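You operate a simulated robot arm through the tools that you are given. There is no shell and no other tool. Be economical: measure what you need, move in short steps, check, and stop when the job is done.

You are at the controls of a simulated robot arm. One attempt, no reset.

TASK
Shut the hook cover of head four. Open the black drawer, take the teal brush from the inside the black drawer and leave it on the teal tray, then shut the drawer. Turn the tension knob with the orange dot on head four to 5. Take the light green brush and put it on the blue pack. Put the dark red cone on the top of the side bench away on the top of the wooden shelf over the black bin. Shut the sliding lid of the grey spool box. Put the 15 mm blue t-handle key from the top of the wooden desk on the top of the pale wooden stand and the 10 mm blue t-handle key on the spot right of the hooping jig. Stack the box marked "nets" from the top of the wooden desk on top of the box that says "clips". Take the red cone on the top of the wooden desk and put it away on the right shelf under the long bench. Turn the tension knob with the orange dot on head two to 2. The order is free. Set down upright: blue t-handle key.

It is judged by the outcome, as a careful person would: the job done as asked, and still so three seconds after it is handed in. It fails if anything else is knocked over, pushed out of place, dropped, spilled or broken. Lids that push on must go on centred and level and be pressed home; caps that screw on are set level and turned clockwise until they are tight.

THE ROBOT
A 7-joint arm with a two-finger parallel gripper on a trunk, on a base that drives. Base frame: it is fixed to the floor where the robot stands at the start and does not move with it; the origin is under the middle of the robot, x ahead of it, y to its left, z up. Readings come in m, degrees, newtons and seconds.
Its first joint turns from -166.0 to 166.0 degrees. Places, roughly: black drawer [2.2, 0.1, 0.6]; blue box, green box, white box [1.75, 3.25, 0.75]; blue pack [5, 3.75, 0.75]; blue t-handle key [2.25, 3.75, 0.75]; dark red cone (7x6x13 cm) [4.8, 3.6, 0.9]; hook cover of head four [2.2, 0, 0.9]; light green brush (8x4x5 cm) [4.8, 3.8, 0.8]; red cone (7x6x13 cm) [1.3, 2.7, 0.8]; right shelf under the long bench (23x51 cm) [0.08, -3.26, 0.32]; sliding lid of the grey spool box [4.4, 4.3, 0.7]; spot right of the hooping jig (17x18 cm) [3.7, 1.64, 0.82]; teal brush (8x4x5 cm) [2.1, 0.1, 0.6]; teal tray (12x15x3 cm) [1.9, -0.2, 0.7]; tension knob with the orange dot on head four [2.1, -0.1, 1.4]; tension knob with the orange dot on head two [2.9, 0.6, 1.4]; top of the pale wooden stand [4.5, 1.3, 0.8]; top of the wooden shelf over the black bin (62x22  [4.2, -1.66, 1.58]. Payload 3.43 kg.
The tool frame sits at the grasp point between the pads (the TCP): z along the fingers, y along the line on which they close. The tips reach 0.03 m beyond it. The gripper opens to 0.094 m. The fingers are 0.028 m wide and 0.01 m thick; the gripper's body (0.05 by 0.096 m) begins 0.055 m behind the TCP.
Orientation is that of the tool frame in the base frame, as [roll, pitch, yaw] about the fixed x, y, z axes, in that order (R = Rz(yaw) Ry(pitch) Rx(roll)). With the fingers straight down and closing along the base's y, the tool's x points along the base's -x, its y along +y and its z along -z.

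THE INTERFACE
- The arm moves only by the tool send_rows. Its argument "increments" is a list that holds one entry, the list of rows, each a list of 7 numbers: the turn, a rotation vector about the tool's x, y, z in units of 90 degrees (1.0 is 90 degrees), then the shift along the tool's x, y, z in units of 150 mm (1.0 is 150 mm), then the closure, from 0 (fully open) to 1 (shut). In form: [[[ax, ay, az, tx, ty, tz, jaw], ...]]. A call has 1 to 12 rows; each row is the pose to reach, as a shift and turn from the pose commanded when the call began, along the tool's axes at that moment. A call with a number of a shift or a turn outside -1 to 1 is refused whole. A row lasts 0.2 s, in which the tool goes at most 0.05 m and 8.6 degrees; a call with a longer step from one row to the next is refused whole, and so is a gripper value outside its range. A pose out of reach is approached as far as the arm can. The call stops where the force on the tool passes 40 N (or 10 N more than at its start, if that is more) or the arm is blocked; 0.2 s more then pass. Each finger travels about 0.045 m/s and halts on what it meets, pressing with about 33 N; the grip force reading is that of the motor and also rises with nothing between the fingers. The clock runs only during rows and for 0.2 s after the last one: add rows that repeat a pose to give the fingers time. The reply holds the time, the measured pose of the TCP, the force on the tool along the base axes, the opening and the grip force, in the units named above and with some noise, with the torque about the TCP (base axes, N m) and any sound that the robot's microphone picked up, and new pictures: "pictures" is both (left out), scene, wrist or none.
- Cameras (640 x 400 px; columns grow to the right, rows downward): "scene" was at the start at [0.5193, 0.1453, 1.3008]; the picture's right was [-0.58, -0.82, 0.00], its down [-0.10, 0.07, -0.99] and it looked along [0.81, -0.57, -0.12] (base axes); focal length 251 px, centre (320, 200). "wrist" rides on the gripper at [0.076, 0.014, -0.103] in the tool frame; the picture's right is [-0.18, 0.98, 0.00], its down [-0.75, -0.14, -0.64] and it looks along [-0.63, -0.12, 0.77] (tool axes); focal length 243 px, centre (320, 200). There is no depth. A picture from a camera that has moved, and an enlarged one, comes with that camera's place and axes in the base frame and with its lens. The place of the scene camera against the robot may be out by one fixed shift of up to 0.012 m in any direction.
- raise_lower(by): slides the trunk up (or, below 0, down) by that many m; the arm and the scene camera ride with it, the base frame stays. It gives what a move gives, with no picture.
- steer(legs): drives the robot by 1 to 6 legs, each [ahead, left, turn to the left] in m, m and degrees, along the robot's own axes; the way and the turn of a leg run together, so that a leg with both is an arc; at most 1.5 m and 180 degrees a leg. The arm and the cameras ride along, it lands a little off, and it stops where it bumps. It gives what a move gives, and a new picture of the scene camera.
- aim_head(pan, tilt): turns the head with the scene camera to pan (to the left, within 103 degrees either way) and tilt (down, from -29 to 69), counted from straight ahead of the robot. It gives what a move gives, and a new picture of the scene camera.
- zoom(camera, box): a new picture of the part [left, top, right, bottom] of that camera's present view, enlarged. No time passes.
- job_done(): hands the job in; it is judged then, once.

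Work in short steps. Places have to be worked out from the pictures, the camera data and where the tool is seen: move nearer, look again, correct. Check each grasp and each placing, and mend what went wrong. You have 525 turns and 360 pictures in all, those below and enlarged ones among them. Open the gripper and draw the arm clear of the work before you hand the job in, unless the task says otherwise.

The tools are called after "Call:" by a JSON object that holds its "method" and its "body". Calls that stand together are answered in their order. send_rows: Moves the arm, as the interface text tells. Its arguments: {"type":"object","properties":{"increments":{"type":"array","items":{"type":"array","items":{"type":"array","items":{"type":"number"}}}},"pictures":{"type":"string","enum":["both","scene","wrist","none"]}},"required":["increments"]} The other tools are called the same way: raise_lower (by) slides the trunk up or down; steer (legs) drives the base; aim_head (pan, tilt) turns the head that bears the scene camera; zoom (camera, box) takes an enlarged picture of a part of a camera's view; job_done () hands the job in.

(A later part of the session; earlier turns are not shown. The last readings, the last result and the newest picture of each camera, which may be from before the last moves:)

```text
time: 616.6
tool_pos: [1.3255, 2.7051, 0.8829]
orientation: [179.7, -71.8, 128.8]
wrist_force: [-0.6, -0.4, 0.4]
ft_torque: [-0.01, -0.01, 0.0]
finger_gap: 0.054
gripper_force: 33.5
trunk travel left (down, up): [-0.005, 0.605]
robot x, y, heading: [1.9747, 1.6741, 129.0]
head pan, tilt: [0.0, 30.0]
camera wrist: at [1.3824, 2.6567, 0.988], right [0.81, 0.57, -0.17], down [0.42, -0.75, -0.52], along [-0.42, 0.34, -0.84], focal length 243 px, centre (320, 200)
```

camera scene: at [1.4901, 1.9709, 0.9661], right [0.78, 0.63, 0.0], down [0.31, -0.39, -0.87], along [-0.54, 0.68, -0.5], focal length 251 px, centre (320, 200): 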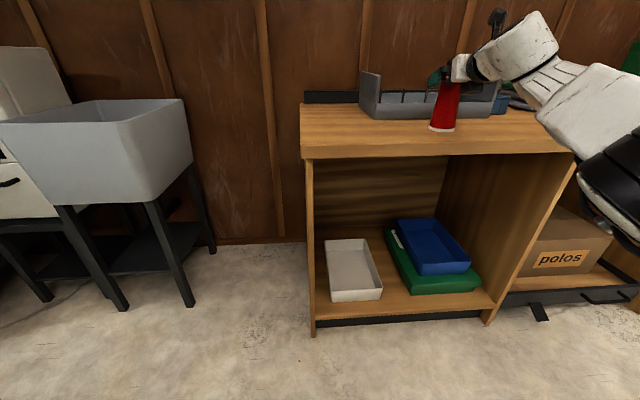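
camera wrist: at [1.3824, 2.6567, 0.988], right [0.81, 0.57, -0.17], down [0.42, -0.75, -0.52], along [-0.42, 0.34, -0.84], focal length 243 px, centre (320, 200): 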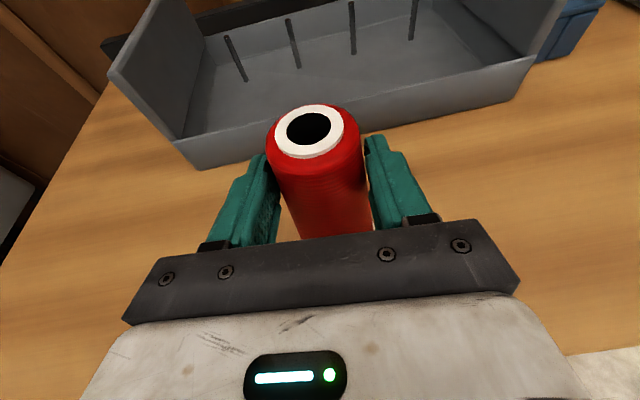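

Properly gripped (54 mm). Lift, back off, turn toward −136° and drive back to near the starting place for a look at the long bench.

Call:
{"method": "raise_lower", "body": {"by": 0.38}}

Call:
{"method": "steer", "body": {"legs": [[-0.3, 0, 0], [0, 0, 95], [1.4, 0, 0]]}}

Call:
{"method": "aim_head", "body": {"pan": 25, "tilt": 20}}

```text
time: 620.2
tool_pos: [1.326, 2.7062, 1.2638]
orientation: [179.7, -71.8, 128.8]
wrist_force: [-0.8, 0.7, -1.8]
ft_torque: [-0.03, -0.03, -0.01]
finger_gap: 0.054
gripper_force: 33.1
trunk travel left (down, up): [-0.385, 0.225]
robot x, y, heading: [1.9746, 1.6711, 128.9]
head pan, tilt: [0.0, 30.0]
```

```text
time: 632.8
tool_pos: [0.198, -0.2767, 1.2636]
orientation: [179.7, -71.8, -135.7]
wrist_force: [0.5, 0.4, -0.7]
ft_torque: [-0.01, -0.03, 0.02]
finger_gap: 0.0538
gripper_force: 32.8
trunk travel left (down, up): [-0.385, 0.225]
robot x, y, heading: [1.1611, 0.4697, -135.8]
head pan, tilt: [0.0, 30.0]
camera scene: at [0.9177, -0.0376, 1.3461], right [-0.7, 0.72, 0.0], down [0.36, 0.35, -0.87], along [-0.62, -0.6, -0.5], focal length 251 px, centre (320, 200)
```

scene: 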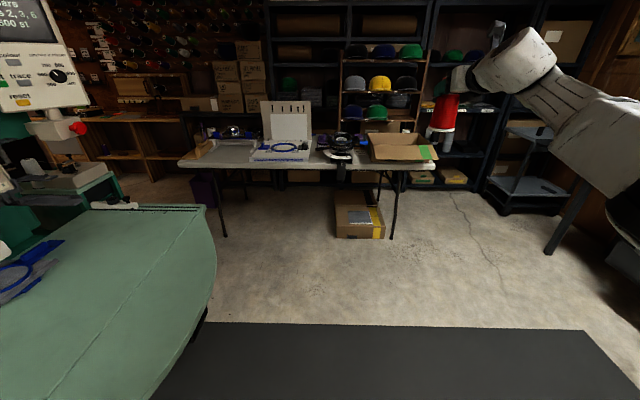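

```text
time: 633.7
tool_pos: [0.1986, -0.2746, 1.2633]
orientation: [179.6, -71.8, -135.6]
wrist_force: [-0.8, -0.3, -1.7]
ft_torque: [0.03, -0.02, -0.03]
finger_gap: 0.0537
gripper_force: 33.0
trunk travel left (down, up): [-0.385, 0.225]
robot x, y, heading: [1.1597, 0.4672, -135.9]
head pan, tilt: [25.0, 20.0]
camera scene: at [0.9494, -0.0616, 1.3621], right [-0.93, 0.35, 0.0], down [0.12, 0.32, -0.94], along [-0.33, -0.88, -0.34], focal length 251 px, centre (320, 200)
```

scene: 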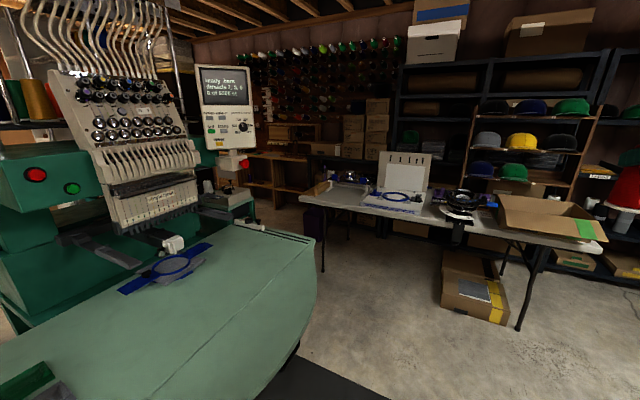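

The long bench (wood, thread wall behind) lies beyond the passage between the pale-green table and the white folding table. Raise the trunk and drive up to the passage.

Call:
{"method": "raise_lower", "body": {"by": 0.21}}

Call:
{"method": "steer", "body": {"legs": [[1.3, 0.1, 0], [0, 0, 50]]}}

Call:
{"method": "aim_head", "body": {"pan": 0, "tilt": 35}}

```text
time: 636.0
tool_pos: [0.1971, -0.2756, 1.4734]
orientation: [179.6, -71.7, -135.8]
wrist_force: [0.2, -0.6, -1.6]
ft_torque: [0.02, 0.0, -0.01]
finger_gap: 0.0537
gripper_force: 33.5
trunk travel left (down, up): [-0.595, 0.015]
robot x, y, heading: [1.1639, 0.4684, -135.7]
head pan, tilt: [25.0, 20.0]
```

```text
time: 644.7
tool_pos: [0.2743, -1.727, 1.475]
orientation: [179.9, -71.6, -85.3]
wrist_force: [0.8, 0.2, -2.2]
ft_torque: [0.01, 0.04, 0.01]
finger_gap: 0.0536
gripper_force: 33.4
trunk travel left (down, up): [-0.595, 0.015]
robot x, y, heading: [0.3132, -0.5071, -85.0]
head pan, tilt: [25.0, 20.0]
camera scene: at [0.5837, -1.0122, 1.5731], right [-0.87, -0.5, -0.01], down [-0.17, 0.3, -0.94], along [0.47, -0.81, -0.34], focal length 251 px, centre (320, 200)
```

scene: 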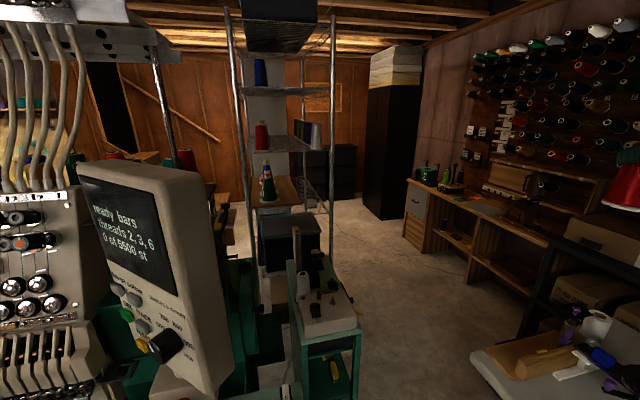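

```text
time: 645.6
tool_pos: [0.2783, -1.7269, 1.4772]
orientation: [179.2, -71.7, -84.5]
wrist_force: [-0.1, 0.6, -0.5]
ft_torque: [0.05, 0.04, 0.03]
finger_gap: 0.0537
gripper_force: 32.9
trunk travel left (down, up): [-0.595, 0.015]
robot x, y, heading: [0.3152, -0.5062, -85.5]
head pan, tilt: [0.0, 35.0]
camera scene: at [0.545, -1.019, 1.549], right [-1.0, -0.08, -0.01], down [-0.04, 0.57, -0.82], along [0.07, -0.81, -0.58], focal length 251 px, centre (320, 200)
```

scene: 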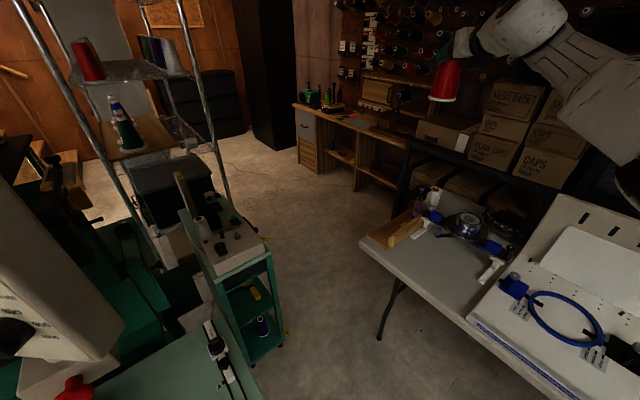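

The passage beside the cart is only ~0.58 m – too tight. I'll take the long way via the aisle behind the machine. First pull the arm in, then back out.

Call:
{"method": "send_rows", "body": {"increments": [[[0, 0, 0, -0.05, 0, -0.15, 1], [0, 0, 0, -0.1, 0, -0.3, 1], [0, 0, 0, -0.15, 0, -0.45, 1], [0, 0, 0, -0.2, 0, -0.6, 1], [0, 0, 0, -0.26, 0, -0.8, 1], [0, 0, 0, -0.32, 0, -1, 1]]], "pictures": "none"}}

Call:
{"method": "send_rows", "body": {"increments": [[[0, 0, 0, -0.05, 0, -0.15, 1], [0, 0, 0, -0.1, 0, -0.3, 1], [0, 0, 0, -0.15, 0, -0.45, 1], [0, 0, 0, -0.2, 0, -0.6, 1], [0, 0, 0, -0.27, 0, -0.85, 1]]], "pictures": "none"}}

Call:
{"method": "steer", "body": {"legs": [[0, 0, -50], [-1.3, 0, 0], [-1.3, 0, 0], [-1.3, 0, 0], [-0.85, 0, 0]]}}

```text
time: 647.0
tool_pos: [0.2796, -1.7274, 1.4769]
orientation: [179.1, -71.8, -84.6]
wrist_force: [0.0, -0.8, -0.8]
ft_torque: [0.01, 0.01, 0.0]
finger_gap: 0.0536
gripper_force: 33.2
out of reach, approached as far as the arm can: row 1, 2, 3, 4, 5, 6
trunk travel left (down, up): [-0.595, 0.015]
robot x, y, heading: [0.3137, -0.5011, -85.2]
head pan, tilt: [0.0, 35.0]
```

```text
time: 648.2
tool_pos: [0.2787, -1.7276, 1.4775]
orientation: [179.1, -71.9, -84.6]
wrist_force: [-0.9, -0.1, -2.0]
ft_torque: [0.04, 0.02, -0.01]
finger_gap: 0.0536
gripper_force: 33.1
out of reach, approached as far as the arm can: row 1, 2, 3, 4, 5
trunk travel left (down, up): [-0.595, 0.015]
robot x, y, heading: [0.315, -0.5048, -85.3]
head pan, tilt: [0.0, 35.0]
```

```text
time: 673.6
tool_pos: [2.7643, 2.1142, 1.4783]
orientation: [179.0, -71.9, -135.3]
wrist_force: [-0.2, -0.4, -2.1]
ft_torque: [0.02, -0.01, -0.01]
finger_gap: 0.052
gripper_force: 33.0
trunk travel left (down, up): [-0.595, 0.015]
robot x, y, heading: [3.7304, 2.8584, -136.0]
head pan, tilt: [0.0, 35.0]
camera scene: at [3.4832, 2.3537, 1.5483], right [-0.69, 0.72, 0.0], down [0.41, 0.4, -0.82], along [-0.59, -0.57, -0.57], focal length 251 px, centre (320, 200)
```

scene: 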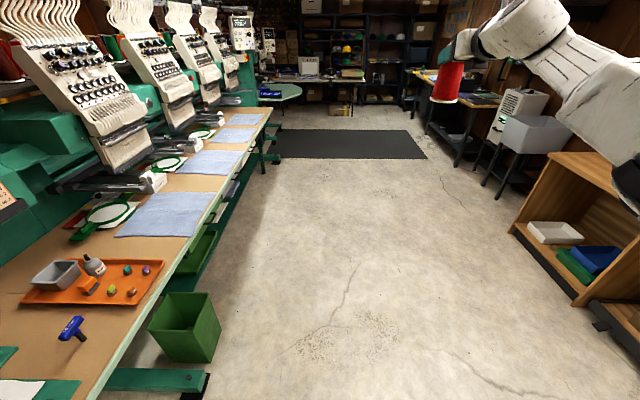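

The arm is stuck at full extension; try a combined downward/inward move to free it.

Call:
{"method": "send_rows", "body": {"increments": [[[0, 0, 0, -0.15, 0, -0.1, 1], [0, 0, 0, -0.3, 0, -0.2, 1], [0, 0, 0, -0.45, 0, -0.35, 1], [0, 0, 0, -0.5, 0, -0.55, 1], [0, 0, 0, -0.5, 0, -0.75, 1]]], "pictures": "none"}}

```text
time: 674.8
tool_pos: [2.7643, 2.1135, 1.4777]
orientation: [179.0, -71.9, -135.2]
wrist_force: [-1.2, -0.2, -1.5]
ft_torque: [0.02, -0.02, -0.01]
finger_gap: 0.0517
gripper_force: 33.1
out of reach, approached as far as the arm can: row 1, 2, 3, 4, 5
trunk travel left (down, up): [-0.595, 0.015]
robot x, y, heading: [3.7285, 2.8579, -136.0]
head pan, tilt: [0.0, 35.0]
```

Call:
{"method": "send_rows", "body": {"increments": [[[0, 0, 0, 0.1, 0.1, -0.15, 1], [0, 0, 0, 0.2, 0.2, -0.3, 1]]], "pictures": "none"}}

Call:
{"method": "send_rows", "body": {"increments": [[[0, -0.08, 0, -0.1, 0, -0.1, 1], [0, -0.16, 0, -0.3, 0, -0.2, 1], [0, -0.16, 0, -0.4, 0, -0.4, 1]]], "pictures": "none"}}

```text
time: 675.4
tool_pos: [2.7648, 2.1355, 1.4985]
orientation: [179.0, -72.1, -135.5]
wrist_force: [-0.4, 0.2, -1.4]
ft_torque: [0.02, -0.01, 0.02]
finger_gap: 0.0517
gripper_force: 33.1
out of reach, approached as far as the arm can: row 1, 2
trunk travel left (down, up): [-0.595, 0.015]
robot x, y, heading: [3.7287, 2.8612, -135.9]
head pan, tilt: [0.0, 35.0]
```

```text
time: 676.2
tool_pos: [2.7826, 2.1568, 1.4696]
orientation: [179.5, -57.4, -135.8]
wrist_force: [-0.6, 0.6, -1.3]
ft_torque: [0.02, -0.05, 0.01]
finger_gap: 0.0516
gripper_force: 32.7
out of reach, approached as far as the arm can: row 1, 2, 3
trunk travel left (down, up): [-0.595, 0.015]
robot x, y, heading: [3.7304, 2.8611, -135.7]
head pan, tilt: [0.0, 35.0]
```

It moves now. Retract further, restoring the pitch.

Call:
{"method": "send_rows", "body": {"increments": [[[0, 0, 0, -0.1, 0, -0.2, 1], [0, 0, 0, -0.2, 0, -0.4, 1], [0, 0, 0, -0.35, 0, -0.6, 1], [0, 0, 0, -0.5, 0, -0.8, 1]]], "pictures": "none"}}

Call:
{"method": "send_rows", "body": {"increments": [[[0, 0.05, 0, 0, 0, 0, 1], [0, 0.1, 0, 0, 0, 0, 1], [0, 0.16, 0, 0, 0, 0, 1], [0, 0.16, 0, 0, 0, 0, 1]]], "pictures": "wrist"}}

```text
time: 677.2
tool_pos: [2.7794, 2.1737, 1.4898]
orientation: [179.4, -57.6, -135.7]
wrist_force: [0.3, 0.4, -1.2]
ft_torque: [-0.01, -0.02, -0.01]
finger_gap: 0.0515
gripper_force: 33.0
out of reach, approached as far as the arm can: row 1, 2, 3, 4
trunk travel left (down, up): [-0.595, 0.015]
robot x, y, heading: [3.7282, 2.8617, -136.0]
head pan, tilt: [0.0, 35.0]
```

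```text
time: 678.2
tool_pos: [2.7322, 2.1907, 1.4865]
orientation: [178.9, -71.9, -135.2]
wrist_force: [0.3, -0.4, -1.3]
ft_torque: [0.02, -0.01, 0.01]
finger_gap: 0.0518
gripper_force: 33.0
out of reach, approached as far as the arm can: row 1, 2, 3, 4
trunk travel left (down, up): [-0.595, 0.015]
robot x, y, heading: [3.7287, 2.8573, -136.0]
head pan, tilt: [0.0, 35.0]
camera wrist: at [2.7772, 2.2511, 1.5911], right [-0.64, 0.75, -0.17], down [0.7, 0.48, -0.52], along [-0.31, -0.45, -0.84], focal length 243 px, centre (320, 200)
```

wrist: 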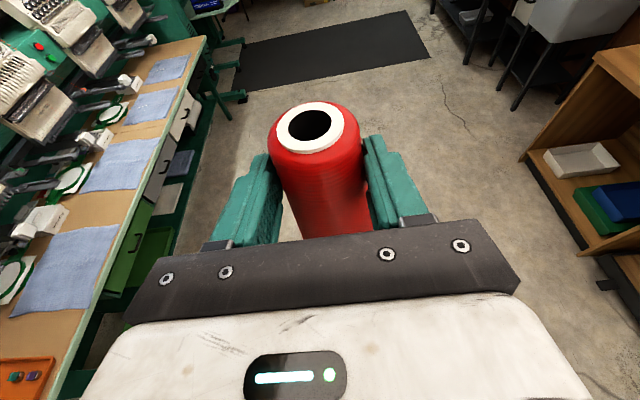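

Call:
{"method": "aim_head", "body": {"pan": -25, "tilt": 15}}

```text
time: 679.1
tool_pos: [2.7312, 2.1893, 1.4873]
orientation: [179.0, -71.9, -135.2]
wrist_force: [0.2, -0.7, -1.9]
ft_torque: [0.01, -0.03, 0.02]
finger_gap: 0.0515
gripper_force: 32.6
trunk travel left (down, up): [-0.595, 0.015]
robot x, y, heading: [3.7288, 2.8588, -136.1]
head pan, tilt: [-25.0, 15.0]
camera scene: at [3.4582, 2.3844, 1.5802], right [-0.33, 0.95, 0.0], down [0.25, 0.08, -0.97], along [-0.91, -0.31, -0.26], focal length 251 px, centre (320, 200)
```

scene: 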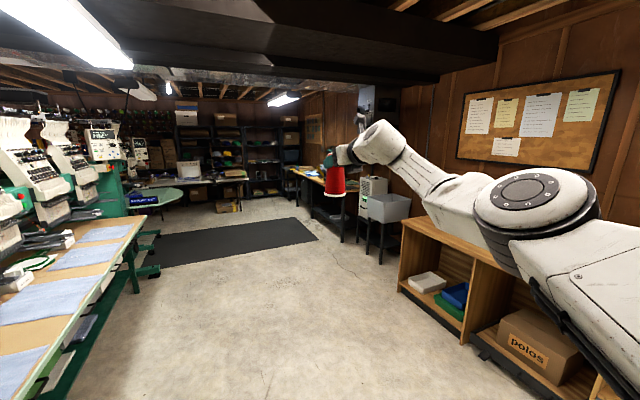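

The elbow is practically straight (singular). Persist with an inward pull held over many rows.

Call:
{"method": "send_rows", "body": {"increments": [[[0, 0, 0, -0.08, -0.1, -0.25, 1], [0, 0, 0, -0.16, -0.2, -0.5, 1], [0, 0, 0, -0.24, -0.3, -0.75, 1], [0, 0, 0, -0.3, -0.4, -0.95, 1], [0, 0, 0, -0.3, -0.4, -0.95, 1], [0, 0, 0, -0.3, -0.4, -0.95, 1], [0, 0, 0, -0.3, -0.4, -0.95, 1], [0, 0, 0, -0.3, -0.4, -0.95, 1], [0, 0, 0, -0.3, -0.4, -0.95, 1], [0, 0, 0, -0.3, -0.4, -0.95, 1]]], "pictures": "none"}}

Call:
{"method": "send_rows", "body": {"increments": [[[0, 0, 0, 0.2, 0, -0.2, 1], [0, 0, 0, 0.4, 0, -0.4, 1], [0, 0, 0, 0.6, 0, -0.6, 1], [0, 0, 0, 0.6, 0, -0.9, 1], [0, 0, 0, 0.6, 0, -0.9, 1], [0, 0, 0, 0.6, 0, -0.9, 1]]], "pictures": "none"}}

```text
time: 681.3
tool_pos: [2.7324, 2.1903, 1.486]
orientation: [179.0, -71.8, -135.3]
wrist_force: [0.4, 0.1, -0.7]
ft_torque: [0.04, 0.01, -0.02]
finger_gap: 0.0511
gripper_force: 33.1
out of reach, approached as far as the arm can: row 1, 2, 3, 4, 5, 6, 7, 8, 9, 10
trunk travel left (down, up): [-0.595, 0.015]
robot x, y, heading: [3.727, 2.8593, -136.0]
head pan, tilt: [-25.0, 15.0]
```

```text
time: 682.7
tool_pos: [2.7627, 2.2355, 1.6263]
orientation: [179.1, -71.9, -135.3]
wrist_force: [0.1, 0.3, -1.0]
ft_torque: [0.0, -0.05, 0.0]
finger_gap: 0.0515
gripper_force: 32.7
out of reach, approached as far as the arm can: row 1, 2, 3, 4, 5, 6
trunk travel left (down, up): [-0.595, 0.015]
robot x, y, heading: [3.7316, 2.8583, -136.1]
head pan, tilt: [-25.0, 15.0]
```

Up-and-in works. Continue.

Call:
{"method": "send_rows", "body": {"increments": [[[0, 0, 0, 0.15, -0.1, -0.2, 1], [0, 0, 0, 0.3, -0.2, -0.4, 1], [0, 0, 0, 0.45, -0.3, -0.6, 1], [0, 0, 0, 0.5, -0.4, -0.85, 1], [0, 0, 0, 0.5, -0.5, -1, 1], [0, 0, 0, 0.5, -0.5, -1, 1]]], "pictures": "none"}}

Call:
{"method": "send_rows", "body": {"increments": [[[0, 0, 0, -0.1, 0, -0.2, 1], [0, 0, 0, -0.2, 0, -0.4, 1], [0, 0, 0, -0.3, 0, -0.6, 1], [0, 0, 0, -0.4, 0, -0.8, 1]]], "pictures": "none"}}

```text
time: 684.1
tool_pos: [2.8368, 2.2425, 1.7434]
orientation: [-179.2, -70.8, -136.8]
wrist_force: [0.0, -0.8, -1.2]
ft_torque: [0.0, 0.02, -0.02]
finger_gap: 0.0509
gripper_force: 33.3
out of reach, approached as far as the arm can: row 1, 2, 3, 4, 5, 6
trunk travel left (down, up): [-0.595, 0.015]
robot x, y, heading: [3.7276, 2.8588, -135.9]
head pan, tilt: [-25.0, 15.0]
```

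```text
time: 685.1
tool_pos: [2.8242, 2.2785, 1.746]
orientation: [-179.8, -70.8, -136.3]
wrist_force: [0.0, 0.1, -1.6]
ft_torque: [0.01, 0.0, -0.03]
finger_gap: 0.0507
gripper_force: 32.9
out of reach, approached as far as the arm can: row 1, 2, 3, 4
trunk travel left (down, up): [-0.595, 0.015]
robot x, y, heading: [3.7256, 2.8589, -136.0]
head pan, tilt: [-25.0, 15.0]
```

Call:
{"method": "send_rows", "body": {"increments": [[[0, 0, 0, 0, -0.2, 0, 1], [0, 0, 0, 0, -0.4, 0, 1], [0, 0, 0, 0, -0.6, 0, 1]]], "pictures": "none"}}

Call:
{"method": "send_rows", "body": {"increments": [[[0, 0, -0.09, 0, 0, 0, 1], [0, 0, -0.09, 0, 0, 0, 1]]], "pictures": "none"}}

```text
time: 685.9
tool_pos: [2.8563, 2.2066, 1.7483]
orientation: [-180.0, -71.2, -136.2]
wrist_force: [-0.3, 0.5, -1.5]
ft_torque: [0.02, 0.01, -0.01]
finger_gap: 0.0508
gripper_force: 33.4
out of reach, approached as far as the arm can: row 1, 2, 3
trunk travel left (down, up): [-0.595, 0.015]
robot x, y, heading: [3.7289, 2.8596, -135.9]
head pan, tilt: [-25.0, 15.0]
```

```text
time: 686.5
tool_pos: [2.8578, 2.2033, 1.7448]
orientation: [157.2, -69.3, -112.0]
wrist_force: [0.6, 0.6, -2.1]
ft_torque: [-0.01, -0.03, -0.01]
finger_gap: 0.0504
gripper_force: 33.5
trunk travel left (down, up): [-0.595, 0.015]
robot x, y, heading: [3.7269, 2.8572, -136.1]
head pan, tilt: [-25.0, 15.0]
```

The roll was reached cleanly. Try retracting now with a gentle start.

Call:
{"method": "send_rows", "body": {"increments": [[[0, 0, 0.03, 0, 0, -0.05, 1], [0, 0, 0.06, 0, 0, -0.1, 1], [0, 0, 0.09, 0, 0, -0.2, 1], [0, 0, 0.09, 0, 0, -0.35, 1], [0, 0, 0.09, 0, 0, -0.5, 1]]], "pictures": "none"}}

```text
time: 687.7
tool_pos: [2.9127, 2.2502, 1.7795]
orientation: [178.8, -71.6, -134.6]
wrist_force: [-0.7, -2.0, -1.2]
ft_torque: [0.02, -0.01, -0.05]
finger_gap: 0.0502
gripper_force: 32.9
out of reach, approached as far as the arm can: row 1, 2, 3
trunk travel left (down, up): [-0.595, 0.015]
robot x, y, heading: [3.7275, 2.859, -135.7]
head pan, tilt: [-25.0, 15.0]
```

It's free again. Now lower and keep it bent.

Call:
{"method": "send_rows", "body": {"increments": [[[0, 0, 0, -0.1, 0, -0.1, 1], [0, 0, 0, -0.3, 0, -0.15, 1], [0, 0, 0, -0.5, 0, -0.2, 1], [0, 0, 0, -0.7, 0, -0.2, 1], [0, 0, 0, -0.9, 0, -0.2, 1], [0, 0, 0, -1, 0, -0.2, 1]]], "pictures": "none"}}

Call:
{"method": "send_rows", "body": {"increments": [[[0, 0, 0, -0.2, 0, 0, 1], [0, 0, 0, -0.4, 0, 0, 1], [0, 0, 0, -0.6, 0, 0, 1], [0, 0, 0, -0.8, 0, 0, 1], [0, 0, 0, -0.8, 0, -0.2, 1], [0, 0, 0, -0.8, 0, -0.4, 1]]], "pictures": "wrist"}}

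```text
time: 689.1
tool_pos: [2.968, 2.3078, 1.6481]
orientation: [179.0, -71.9, -135.3]
wrist_force: [-0.6, -0.1, -1.5]
ft_torque: [0.01, -0.04, 0.0]
finger_gap: 0.0503
gripper_force: 32.9
trunk travel left (down, up): [-0.595, 0.015]
robot x, y, heading: [3.7269, 2.8583, -135.9]
head pan, tilt: [-25.0, 15.0]
```

```text
time: 690.5
tool_pos: [3.0349, 2.3753, 1.5512]
orientation: [179.0, -71.9, -135.2]
wrist_force: [0.4, -0.7, -0.7]
ft_torque: [-0.02, -0.02, -0.03]
finger_gap: 0.0501
gripper_force: 33.1
trunk travel left (down, up): [-0.595, 0.015]
robot x, y, heading: [3.73, 2.8568, -136.0]
head pan, tilt: [-25.0, 15.0]
camera wrist: at [3.0797, 2.4363, 1.6553], right [-0.64, 0.75, -0.17], down [0.71, 0.48, -0.52], along [-0.31, -0.45, -0.84], focal length 243 px, centre (320, 200)
```

wrist: 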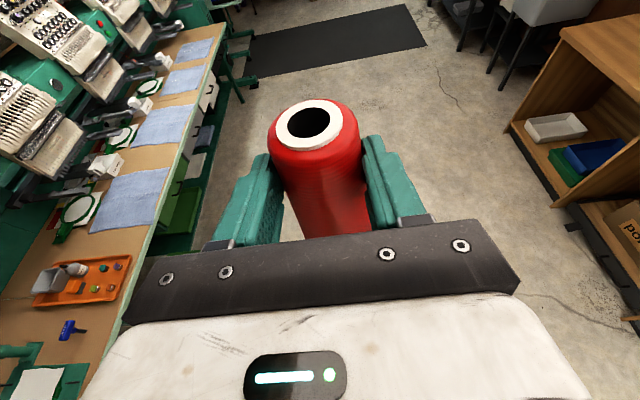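

Arm is bent again (TCP 0.83 m ahead), cone secure. Continue the route around the left end into the aisle.

Call:
{"method": "steer", "body": {"legs": [[0, 0, 88], [0.24, 0.55, 0], [0.62, 0.203, 0], [1.048, -0.293, 0]]}}

Call:
{"method": "steer", "body": {"legs": [[0, 0, -89], [0, 0.6, 0]]}}

```text
time: 705.9
tool_pos: [5.7761, 1.0114, 1.5512]
orientation: [179.1, -71.9, -47.9]
wrist_force: [0.2, -0.4, -1.4]
ft_torque: [0.04, -0.01, 0.0]
finger_gap: 0.0485
gripper_force: 32.6
trunk travel left (down, up): [-0.595, 0.015]
robot x, y, heading: [5.3282, 1.7232, -48.6]
head pan, tilt: [-25.0, 15.0]
camera scene: at [5.7912, 1.4358, 1.5803], right [-0.96, -0.28, 0.0], down [-0.07, 0.25, -0.97], along [0.27, -0.93, -0.26], focal length 251 px, centre (320, 200)
```

scene: 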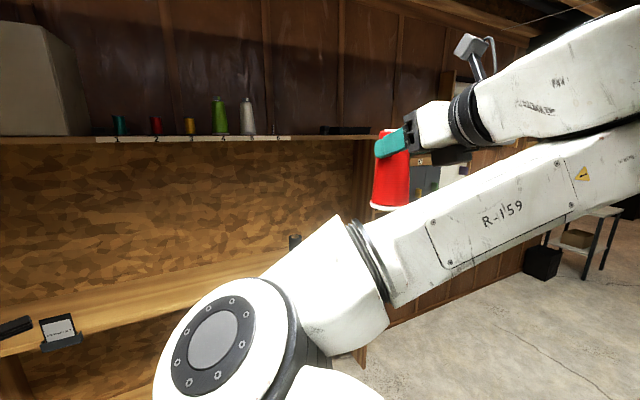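

```text
time: 713.1
tool_pos: [5.0059, 0.8262, 1.5531]
orientation: [179.0, -71.9, -138.0]
wrist_force: [1.4, 0.6, -1.4]
ft_torque: [0.0, -0.05, 0.0]
finger_gap: 0.0479
gripper_force: 33.3
trunk travel left (down, up): [-0.595, 0.015]
robot x, y, heading: [5.7212, 1.2741, -138.8]
head pan, tilt: [-25.0, 15.0]
camera scene: at [5.4282, 0.816, 1.5803], right [-0.28, 0.96, 0.0], down [0.25, 0.07, -0.97], along [-0.93, -0.27, -0.26], focal length 251 px, centre (320, 200)
```

scene: 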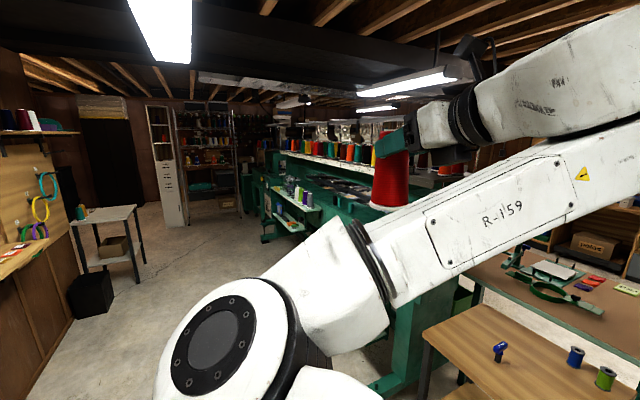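

The cone is slowly creeping out of the pinch (gap shrinking). I'll set it on the empty shelf unit nearby and regrip deeper. Turn to face it from a safe distance.

Call:
{"method": "steer", "body": {"legs": [[0, -0.35, 0], [0, 0, 91]]}}

Call:
{"method": "raise_lower", "body": {"by": -0.35}}

Call:
{"method": "aim_head", "body": {"pan": -15, "tilt": 15}}

Call:
{"method": "send_rows", "body": {"increments": [[[0, 0, 0, 0, 0, 0, 1]]], "pictures": "wrist"}}

```text
time: 719.2
tool_pos: [5.9401, 0.8302, 1.5507]
orientation: [179.1, -71.8, -47.7]
wrist_force: [0.1, -0.3, -2.0]
ft_torque: [0.02, 0.02, 0.04]
finger_gap: 0.0477
gripper_force: 33.5
trunk travel left (down, up): [-0.595, 0.015]
robot x, y, heading: [5.488, 1.5456, -48.6]
head pan, tilt: [-25.0, 15.0]
camera scene: at [5.9548, 1.2545, 1.5803], right [-0.96, -0.28, 0.0], down [-0.07, 0.25, -0.97], along [0.27, -0.93, -0.26], focal length 251 px, centre (320, 200)
```

scene: 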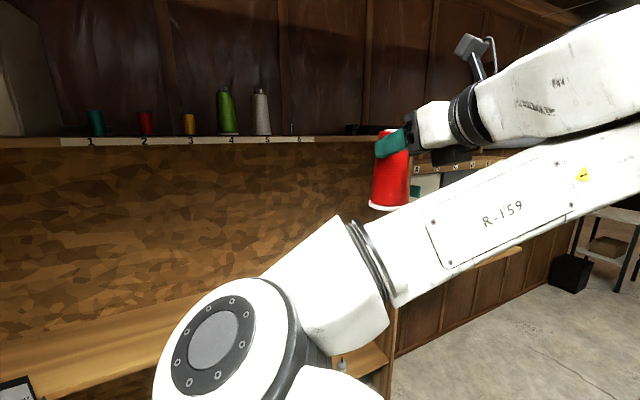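

```text
time: 722.7
tool_pos: [5.9404, 0.8289, 1.201]
orientation: [179.0, -71.9, -47.7]
wrist_force: [-0.4, 0.4, -1.6]
ft_torque: [0.04, 0.03, 0.01]
finger_gap: 0.0475
gripper_force: 33.3
trunk travel left (down, up): [-0.245, 0.365]
robot x, y, heading: [5.4864, 1.5457, -48.5]
head pan, tilt: [-25.0, 15.0]
```

```text
time: 723.4
tool_pos: [5.9413, 0.829, 1.2029]
orientation: [179.1, -71.9, -47.9]
wrist_force: [0.6, -0.2, -1.0]
ft_torque: [0.02, 0.07, 0.02]
finger_gap: 0.0471
gripper_force: 33.3
trunk travel left (down, up): [-0.245, 0.365]
robot x, y, heading: [5.4921, 1.5433, -48.8]
head pan, tilt: [-15.0, 15.0]
camera scene: at [5.9699, 1.2605, 1.2303], right [-0.9, -0.44, 0.0], down [-0.12, 0.23, -0.97], along [0.43, -0.87, -0.26], focal length 251 px, centre (320, 200)
```

scene: 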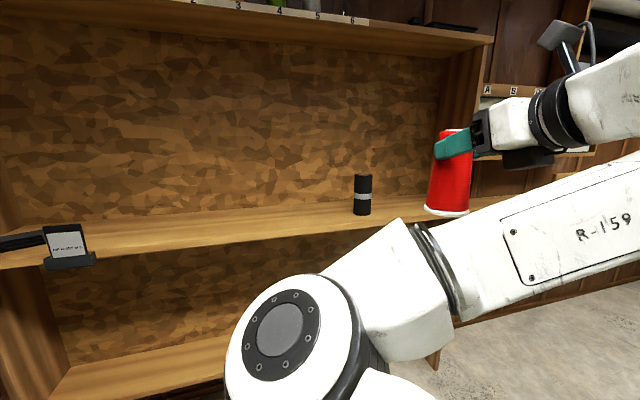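

```text
time: 723.8
tool_pos: [5.941, 0.8302, 1.2009]
orientation: [179.0, -71.9, -47.9]
wrist_force: [0.2, 0.6, -1.3]
ft_torque: [0.04, 0.03, 0.01]
finger_gap: 0.0475
gripper_force: 32.9
trunk travel left (down, up): [-0.245, 0.365]
robot x, y, heading: [5.4893, 1.5428, -48.4]
head pan, tilt: [-15.0, 15.0]
camera wrist: at [5.8825, 0.876, 1.3055], right [-0.78, -0.61, -0.17], down [-0.45, 0.73, -0.52], along [0.44, -0.33, -0.84], focal length 243 px, centre (320, 200)
```

wrist: 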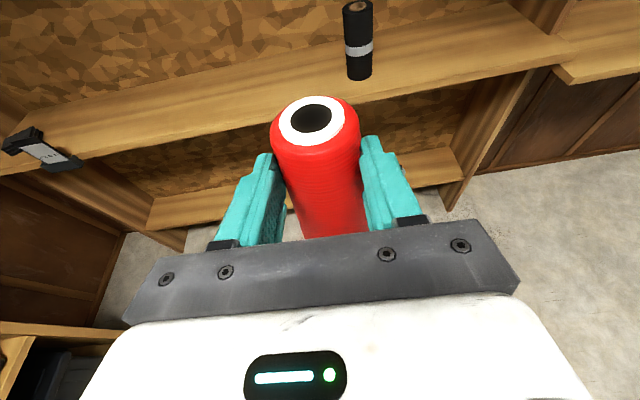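

Middle shelf is at z≈0.90, front at d≈2.70, free left of the black can. Lower, and drive ahead 0.48 m.

Call:
{"method": "raise_lower", "body": {"by": -0.15}}

Call:
{"method": "steer", "body": {"legs": [[0.49, 0.03, 0]]}}

Call:
{"method": "send_rows", "body": {"increments": [[[0, 0, 0, -0.06, 0, 0.02, 1], [0, 0, 0, -0.12, 0, 0.04, 1], [0, 0, 0, -0.16, 0, 0.05, 1]]], "pictures": "wrist"}}

```text
time: 725.5
tool_pos: [5.9399, 0.8288, 1.0516]
orientation: [178.9, -71.9, -47.8]
wrist_force: [0.6, 0.7, -1.6]
ft_torque: [0.04, 0.04, -0.04]
finger_gap: 0.047
gripper_force: 33.1
trunk travel left (down, up): [-0.095, 0.515]
robot x, y, heading: [5.489, 1.5416, -48.6]
head pan, tilt: [-15.0, 15.0]
```

```text
time: 728.5
tool_pos: [6.2866, 0.4787, 1.0501]
orientation: [179.0, -71.8, -48.0]
wrist_force: [-0.8, -0.5, -1.3]
ft_torque: [0.03, 0.02, 0.01]
finger_gap: 0.047
gripper_force: 32.6
trunk travel left (down, up): [-0.095, 0.515]
robot x, y, heading: [5.8335, 1.1936, -48.9]
head pan, tilt: [-15.0, 15.0]
camera scene: at [6.3164, 0.9092, 1.0803], right [-0.9, -0.44, 0.0], down [-0.11, 0.23, -0.97], along [0.43, -0.87, -0.26], focal length 251 px, centre (320, 200)
```

scene: 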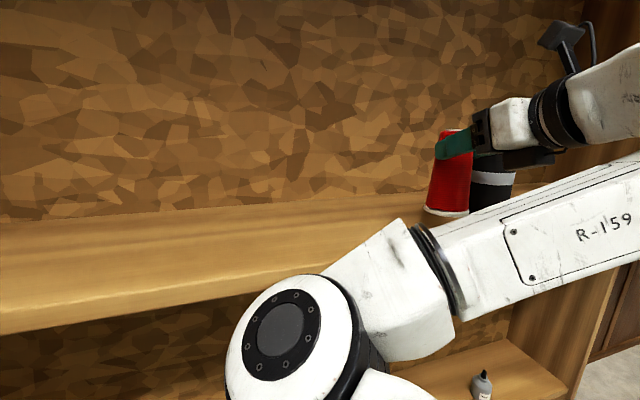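

```text
time: 729.2
tool_pos: [6.2855, 0.4801, 1.0278]
orientation: [178.8, -72.1, -47.7]
wrist_force: [0.3, -0.9, 2.3]
ft_torque: [-0.1, 0.12, 0.01]
finger_gap: 0.0473
gripper_force: 33.2
trunk travel left (down, up): [-0.095, 0.515]
robot x, y, heading: [5.8351, 1.195, -48.8]
head pan, tilt: [-15.0, 15.0]
camera wrist: at [6.2273, 0.5259, 1.1305], right [-0.78, -0.6, -0.17], down [-0.45, 0.73, -0.52], along [0.44, -0.33, -0.84], focal length 243 px, centre (320, 200)
```

wrist: 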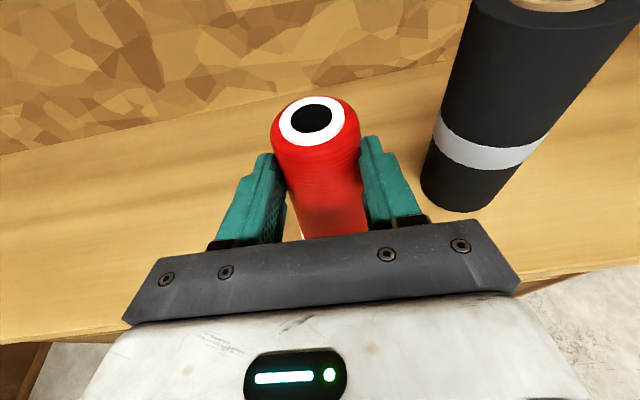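

Contact with the shelf. Release, advance 2.5 cm deeper and 2 cm lower, then grip again.

Call:
{"method": "send_rows", "body": {"increments": [[[0, 0, 0, -0.015, 0, 0.005, 1], [0, 0, 0, -0.015, 0, 0.005, 0.4], [0, 0, 0, -0.015, 0, 0.005, 0.25], [0, 0, 0, -0.015, 0, 0.005, 0.25], [0, 0, 0, -0.015, 0, 0.005, 0.25]]], "pictures": "wrist"}}

```text
time: 730.5
tool_pos: [6.2851, 0.4786, 1.0245]
orientation: [178.9, -71.9, -48.0]
wrist_force: [0.5, 0.3, 0.3]
ft_torque: [-0.02, -0.01, 0.03]
finger_gap: 0.0706
gripper_force: 0.1
trunk travel left (down, up): [-0.095, 0.515]
robot x, y, heading: [5.8352, 1.1965, -48.9]
head pan, tilt: [-15.0, 15.0]
camera wrist: at [6.2275, 0.5251, 1.1275], right [-0.78, -0.6, -0.17], down [-0.45, 0.73, -0.52], along [0.44, -0.33, -0.84], focal length 243 px, centre (320, 200)
```

wrist: 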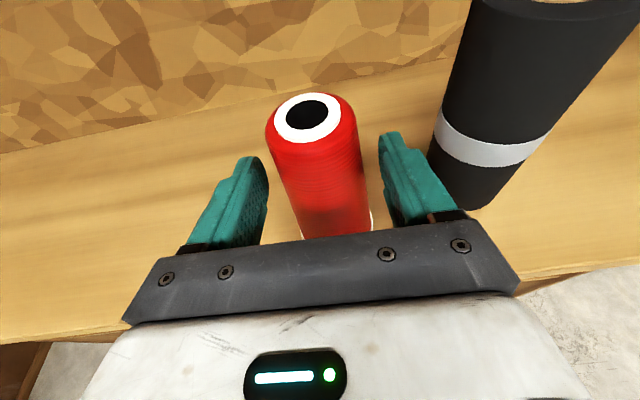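

Call:
{"method": "send_rows", "body": {"increments": [[[0, 0, 0, -0.03, -0.01, 0.08, 0.25], [0, 0, 0, -0.06, -0.01, 0.16, 0.25], [0, 0, 0, -0.096, -0.01, 0.242, 0.25], [0, 0, 0, -0.096, -0.01, 0.242, 0.25], [0, 0, 0, -0.096, -0.01, 0.242, 1], [0, 0, 0, -0.096, -0.01, 0.242, 1], [0, 0, 0, -0.096, -0.01, 0.242, 1], [0, 0, 0, -0.096, -0.01, 0.242, 1]]], "pictures": "wrist"}}

```text
time: 732.2
tool_pos: [6.3068, 0.4568, 0.9991]
orientation: [178.9, -71.9, -48.0]
wrist_force: [0.7, -0.3, 0.5]
ft_torque: [-0.02, -0.02, -0.02]
finger_gap: 0.0536
gripper_force: 33.5
trunk travel left (down, up): [-0.095, 0.515]
robot x, y, heading: [5.8333, 1.1926, -49.0]
head pan, tilt: [-15.0, 15.0]
camera wrist: at [6.248, 0.5033, 1.1031], right [-0.78, -0.6, -0.17], down [-0.45, 0.73, -0.52], along [0.44, -0.33, -0.84], focal length 243 px, centre (320, 200)
```

wrist: 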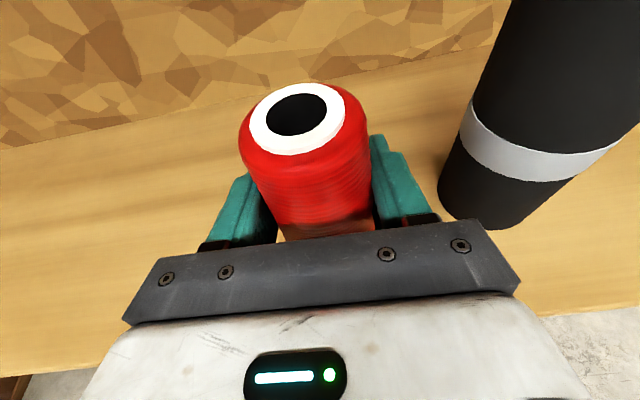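

Good grip now (53.6 mm, deeper). Lift 10 cm and back out.

Call:
{"method": "raise_lower", "body": {"by": 0.1}}

Call:
{"method": "steer", "body": {"legs": [[-0.45, 0, 0], [0, 0, -88]]}}

Call:
{"method": "aim_head", "body": {"pan": 10, "tilt": 15}}

```text
time: 733.6
tool_pos: [6.3066, 0.4566, 1.0984]
orientation: [179.0, -71.9, -48.0]
wrist_force: [-0.1, -0.5, -1.2]
ft_torque: [0.0, 0.0, 0.0]
finger_gap: 0.0536
gripper_force: 33.0
trunk travel left (down, up): [-0.195, 0.415]
robot x, y, heading: [5.8319, 1.1943, -48.8]
head pan, tilt: [-15.0, 15.0]
```

```text
time: 740.0
tool_pos: [4.8217, 1.0308, 1.0986]
orientation: [179.1, -71.9, -135.5]
wrist_force: [1.0, -0.6, -1.8]
ft_torque: [0.0, 0.01, 0.01]
finger_gap: 0.0534
gripper_force: 32.8
trunk travel left (down, up): [-0.195, 0.415]
robot x, y, heading: [5.5416, 1.5298, -136.5]
head pan, tilt: [-15.0, 15.0]
camera scene: at [5.2724, 1.0445, 1.1803], right [-0.48, 0.88, 0.0], down [0.23, 0.12, -0.97], along [-0.85, -0.46, -0.26], focal length 251 px, centre (320, 200)
```

scene: 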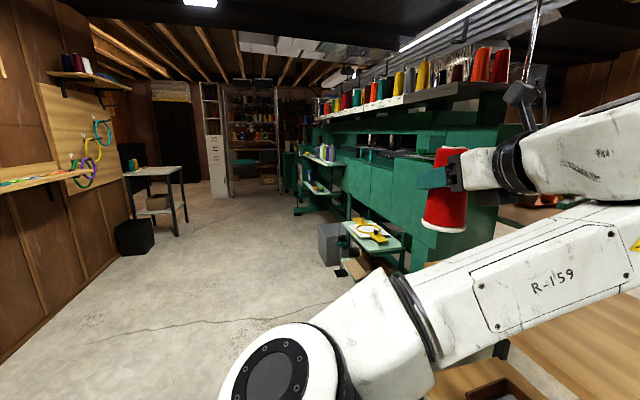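

```text
time: 740.9
tool_pos: [4.8219, 1.0289, 1.0987]
orientation: [179.0, -71.9, -135.4]
wrist_force: [0.1, 0.1, -0.7]
ft_torque: [-0.01, 0.0, 0.01]
finger_gap: 0.0535
gripper_force: 32.8
trunk travel left (down, up): [-0.195, 0.415]
robot x, y, heading: [5.5358, 1.5337, -135.8]
head pan, tilt: [10.0, 15.0]
camera scene: at [5.2991, 1.0141, 1.1803], right [-0.81, 0.59, 0.0], down [0.15, 0.21, -0.97], along [-0.57, -0.78, -0.26], focal length 251 px, centre (320, 200)
```

scene: 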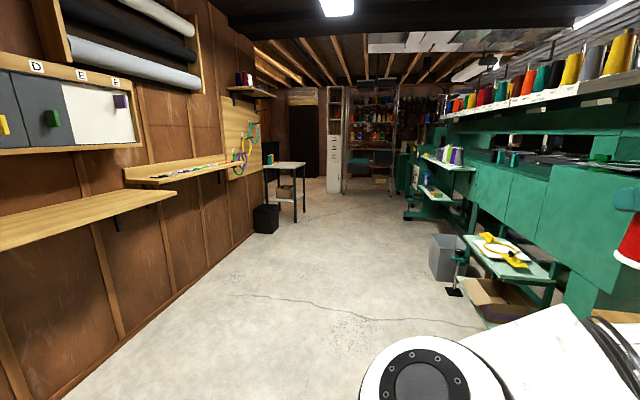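

Strafe left to mid-aisle and drive along it to beyond the wall shelf.

Call:
{"method": "raise_lower", "body": {"by": 0.25}}

Call:
{"method": "steer", "body": {"legs": [[0, 0.38, 0], [1.45, 0, 0], [1.45, 0, 0], [0.8, 0, 0]]}}

Call:
{"method": "aim_head", "body": {"pan": 25, "tilt": 25}}

```text
time: 743.5
tool_pos: [4.8216, 1.0307, 1.3498]
orientation: [178.9, -71.8, -135.4]
wrist_force: [-0.1, 0.6, -1.7]
ft_torque: [-0.01, 0.02, -0.04]
finger_gap: 0.0533
gripper_force: 33.6
trunk travel left (down, up): [-0.445, 0.165]
robot x, y, heading: [5.5363, 1.5321, -136.4]
head pan, tilt: [10.0, 15.0]
```

```text
time: 763.4
tool_pos: [2.421, -1.8107, 1.3495]
orientation: [179.0, -71.9, -134.4]
wrist_force: [0.2, -0.6, -0.8]
ft_torque: [-0.02, 0.02, 0.0]
finger_gap: 0.0532
gripper_force: 33.7
trunk travel left (down, up): [-0.445, 0.165]
robot x, y, heading: [3.1239, -1.297, -135.1]
head pan, tilt: [10.0, 15.0]
camera scene: at [2.8985, -1.8186, 1.4303], right [-0.82, 0.58, 0.0], down [0.15, 0.21, -0.97], along [-0.56, -0.79, -0.26], focal length 251 px, centre (320, 200)
```

scene: 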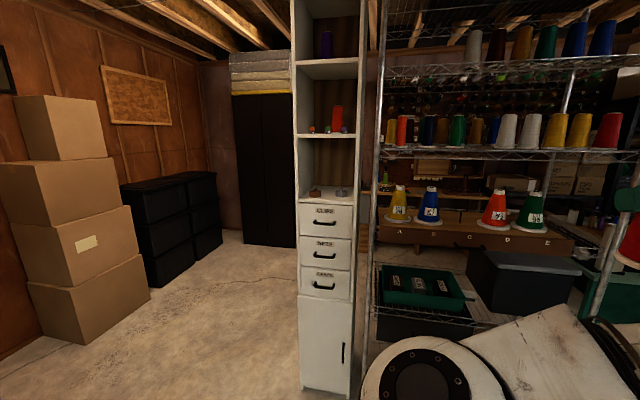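

```text
time: 764.1
tool_pos: [2.421, -1.8107, 1.3488]
orientation: [179.0, -71.9, -134.4]
wrist_force: [0.0, -1.2, -2.3]
ft_torque: [0.0, 0.03, -0.01]
finger_gap: 0.0534
gripper_force: 32.8
trunk travel left (down, up): [-0.445, 0.165]
robot x, y, heading: [3.1269, -1.2957, -135.3]
head pan, tilt: [25.0, 25.0]
camera scene: at [2.9205, -1.8288, 1.4141], right [-0.94, 0.35, 0.0], down [0.15, 0.4, -0.91], along [-0.31, -0.85, -0.42], focal length 251 px, centre (320, 200)
```

scene: 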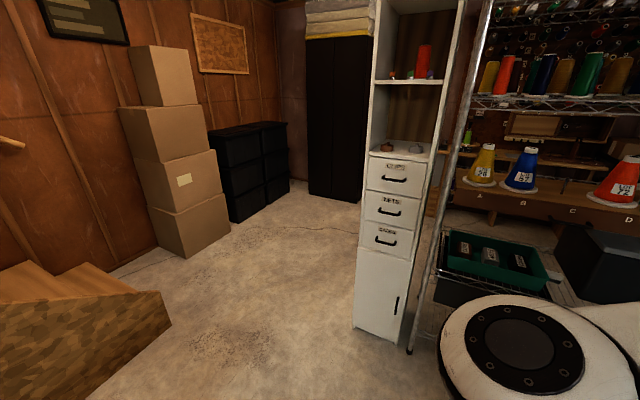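

I see the passage left of the white drawer unit. Turn toward it, strafe right past the small table and move forward.

Call:
{"method": "steer", "body": {"legs": [[0, 0, 89.5], [0, -0.95, 0], [0.9, 0, 0]]}}

Call:
{"method": "aim_head", "body": {"pan": -70, "tilt": 25}}

```text
time: 777.1
tool_pos: [3.6249, -3.2659, 1.3481]
orientation: [179.1, -72.0, -42.8]
wrist_force: [0.9, 0.8, -2.0]
ft_torque: [0.02, 0.02, 0.01]
finger_gap: 0.053
gripper_force: 33.3
trunk travel left (down, up): [-0.445, 0.165]
robot x, y, heading: [3.0921, -2.5731, -43.8]
head pan, tilt: [25.0, 25.0]
camera scene: at [3.6342, -2.7632, 1.4141], right [-0.32, -0.95, 0.0], down [-0.4, 0.13, -0.91], along [0.86, -0.29, -0.42], focal length 251 px, centre (320, 200)
```

scene: 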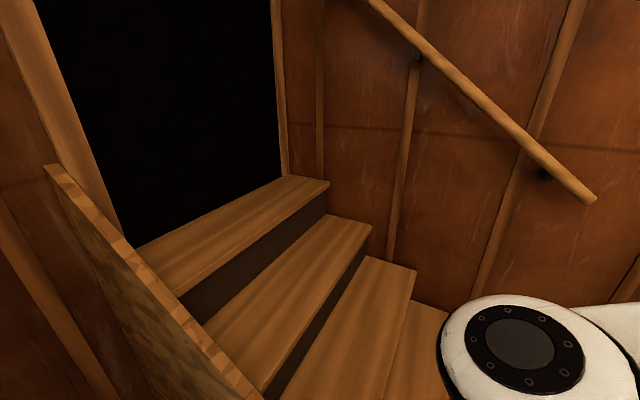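

```text
time: 778.8
tool_pos: [3.6252, -3.2651, 1.3492]
orientation: [179.0, -71.9, -42.8]
wrist_force: [-0.5, 0.0, -1.4]
ft_torque: [0.01, -0.03, 0.03]
finger_gap: 0.0532
gripper_force: 32.9
trunk travel left (down, up): [-0.445, 0.165]
robot x, y, heading: [3.0891, -2.5684, -43.7]
head pan, tilt: [-70.0, 25.0]
camera scene: at [3.5101, -2.8183, 1.4141], right [-0.92, 0.4, 0.0], down [0.17, 0.39, -0.91], along [-0.36, -0.83, -0.42], focal length 251 px, centre (320, 200)
```

scene: 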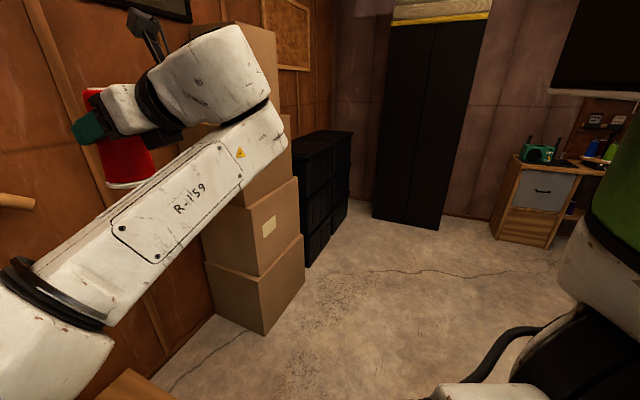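

Turn right toward the bench area.

Call:
{"method": "steer", "body": {"legs": [[0, 0.08, 0], [0, 0, -92]]}}

Call:
{"method": "aim_head", "body": {"pan": -15, "tilt": 20}}

```text
time: 783.8
tool_pos: [2.4389, -3.0333, 1.3497]
orientation: [179.0, -71.9, -134.4]
wrist_force: [0.3, 0.2, -1.3]
ft_torque: [0.01, -0.01, 0.0]
finger_gap: 0.0532
gripper_force: 32.6
trunk travel left (down, up): [-0.445, 0.165]
robot x, y, heading: [3.1451, -2.5137, -135.0]
head pan, tilt: [-70.0, 25.0]
camera scene: at [2.8881, -2.9241, 1.4141], right [0.42, 0.91, 0.0], down [0.38, -0.18, -0.91], along [-0.82, 0.38, -0.42], focal length 251 px, centre (320, 200)
```

scene: 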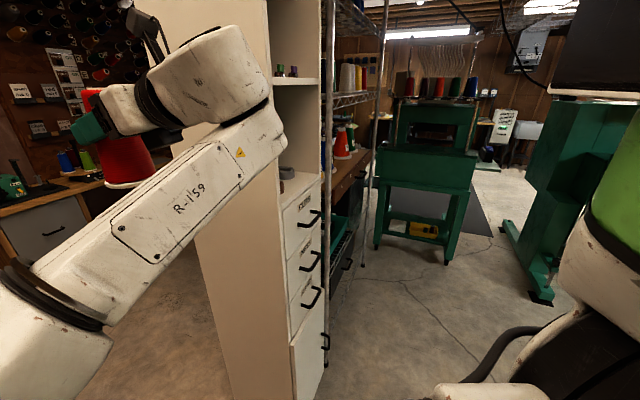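

```text
time: 785.0
tool_pos: [2.4396, -3.0332, 1.3485]
orientation: [179.1, -71.8, -134.2]
wrist_force: [0.2, 1.1, -1.2]
ft_torque: [-0.04, -0.03, 0.01]
finger_gap: 0.0532
gripper_force: 33.3
trunk travel left (down, up): [-0.445, 0.165]
robot x, y, heading: [3.1428, -2.5155, -135.2]
head pan, tilt: [-15.0, 20.0]
camera scene: at [2.8909, -3.0095, 1.4221], right [-0.5, 0.87, 0.0], down [0.3, 0.17, -0.94], along [-0.81, -0.47, -0.34], focal length 251 px, centre (320, 200)
```

scene: 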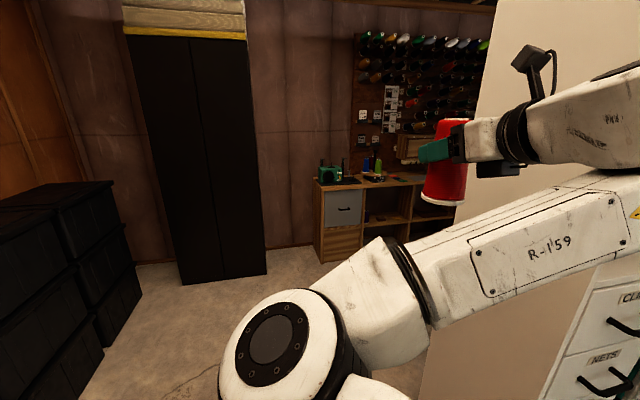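

Clear but close to the drawer unit; strafe left 0.2 m first, then go forward 1.35 m.

Call:
{"method": "steer", "body": {"legs": [[0, 0.2, 0], [1.35, 0, 0]]}}

Call:
{"method": "aim_head", "body": {"pan": -50, "tilt": 30}}

```text
time: 792.9
tool_pos: [1.6394, -4.1252, 1.349]
orientation: [178.9, -71.9, -133.9]
wrist_force: [0.4, -1.0, -2.0]
ft_torque: [0.0, 0.01, 0.0]
finger_gap: 0.0531
gripper_force: 32.9
trunk travel left (down, up): [-0.445, 0.165]
robot x, y, heading: [2.3434, -3.604, -134.8]
head pan, tilt: [-15.0, 20.0]
camera scene: at [2.0912, -4.0982, 1.4222], right [-0.5, 0.86, 0.0], down [0.3, 0.17, -0.94], along [-0.81, -0.47, -0.34], focal length 251 px, centre (320, 200)
```

scene: 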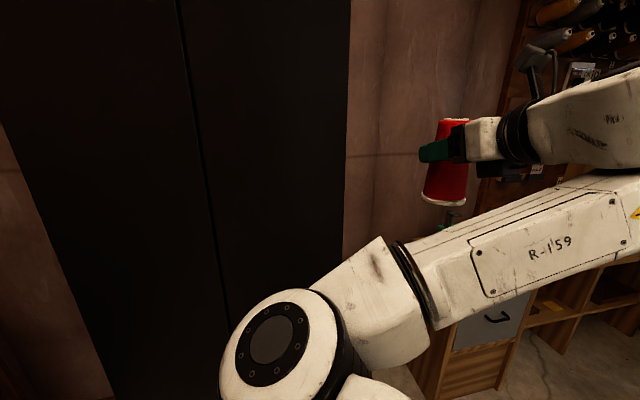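

```text
time: 793.9
tool_pos: [1.6403, -4.1237, 1.3496]
orientation: [179.0, -71.8, -133.9]
wrist_force: [-0.2, -0.2, -1.0]
ft_torque: [-0.02, 0.01, -0.03]
finger_gap: 0.0531
gripper_force: 33.1
trunk travel left (down, up): [-0.445, 0.165]
robot x, y, heading: [2.3432, -3.6061, -134.6]
head pan, tilt: [-50.0, 30.0]
camera scene: at [2.0814, -4.0439, 1.4061], right [0.08, 1.0, 0.0], down [0.5, -0.04, -0.87], along [-0.86, 0.07, -0.5], focal length 251 px, centre (320, 200)
```

scene: 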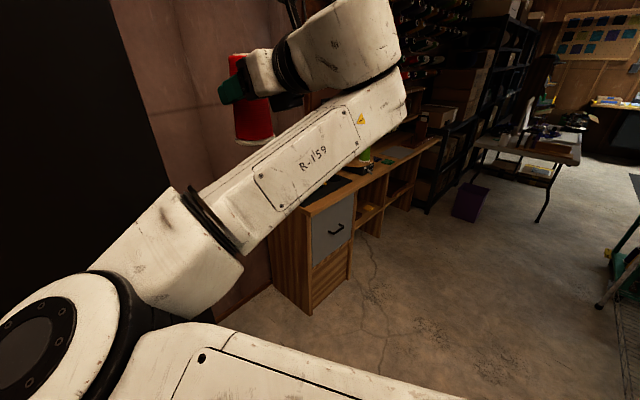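

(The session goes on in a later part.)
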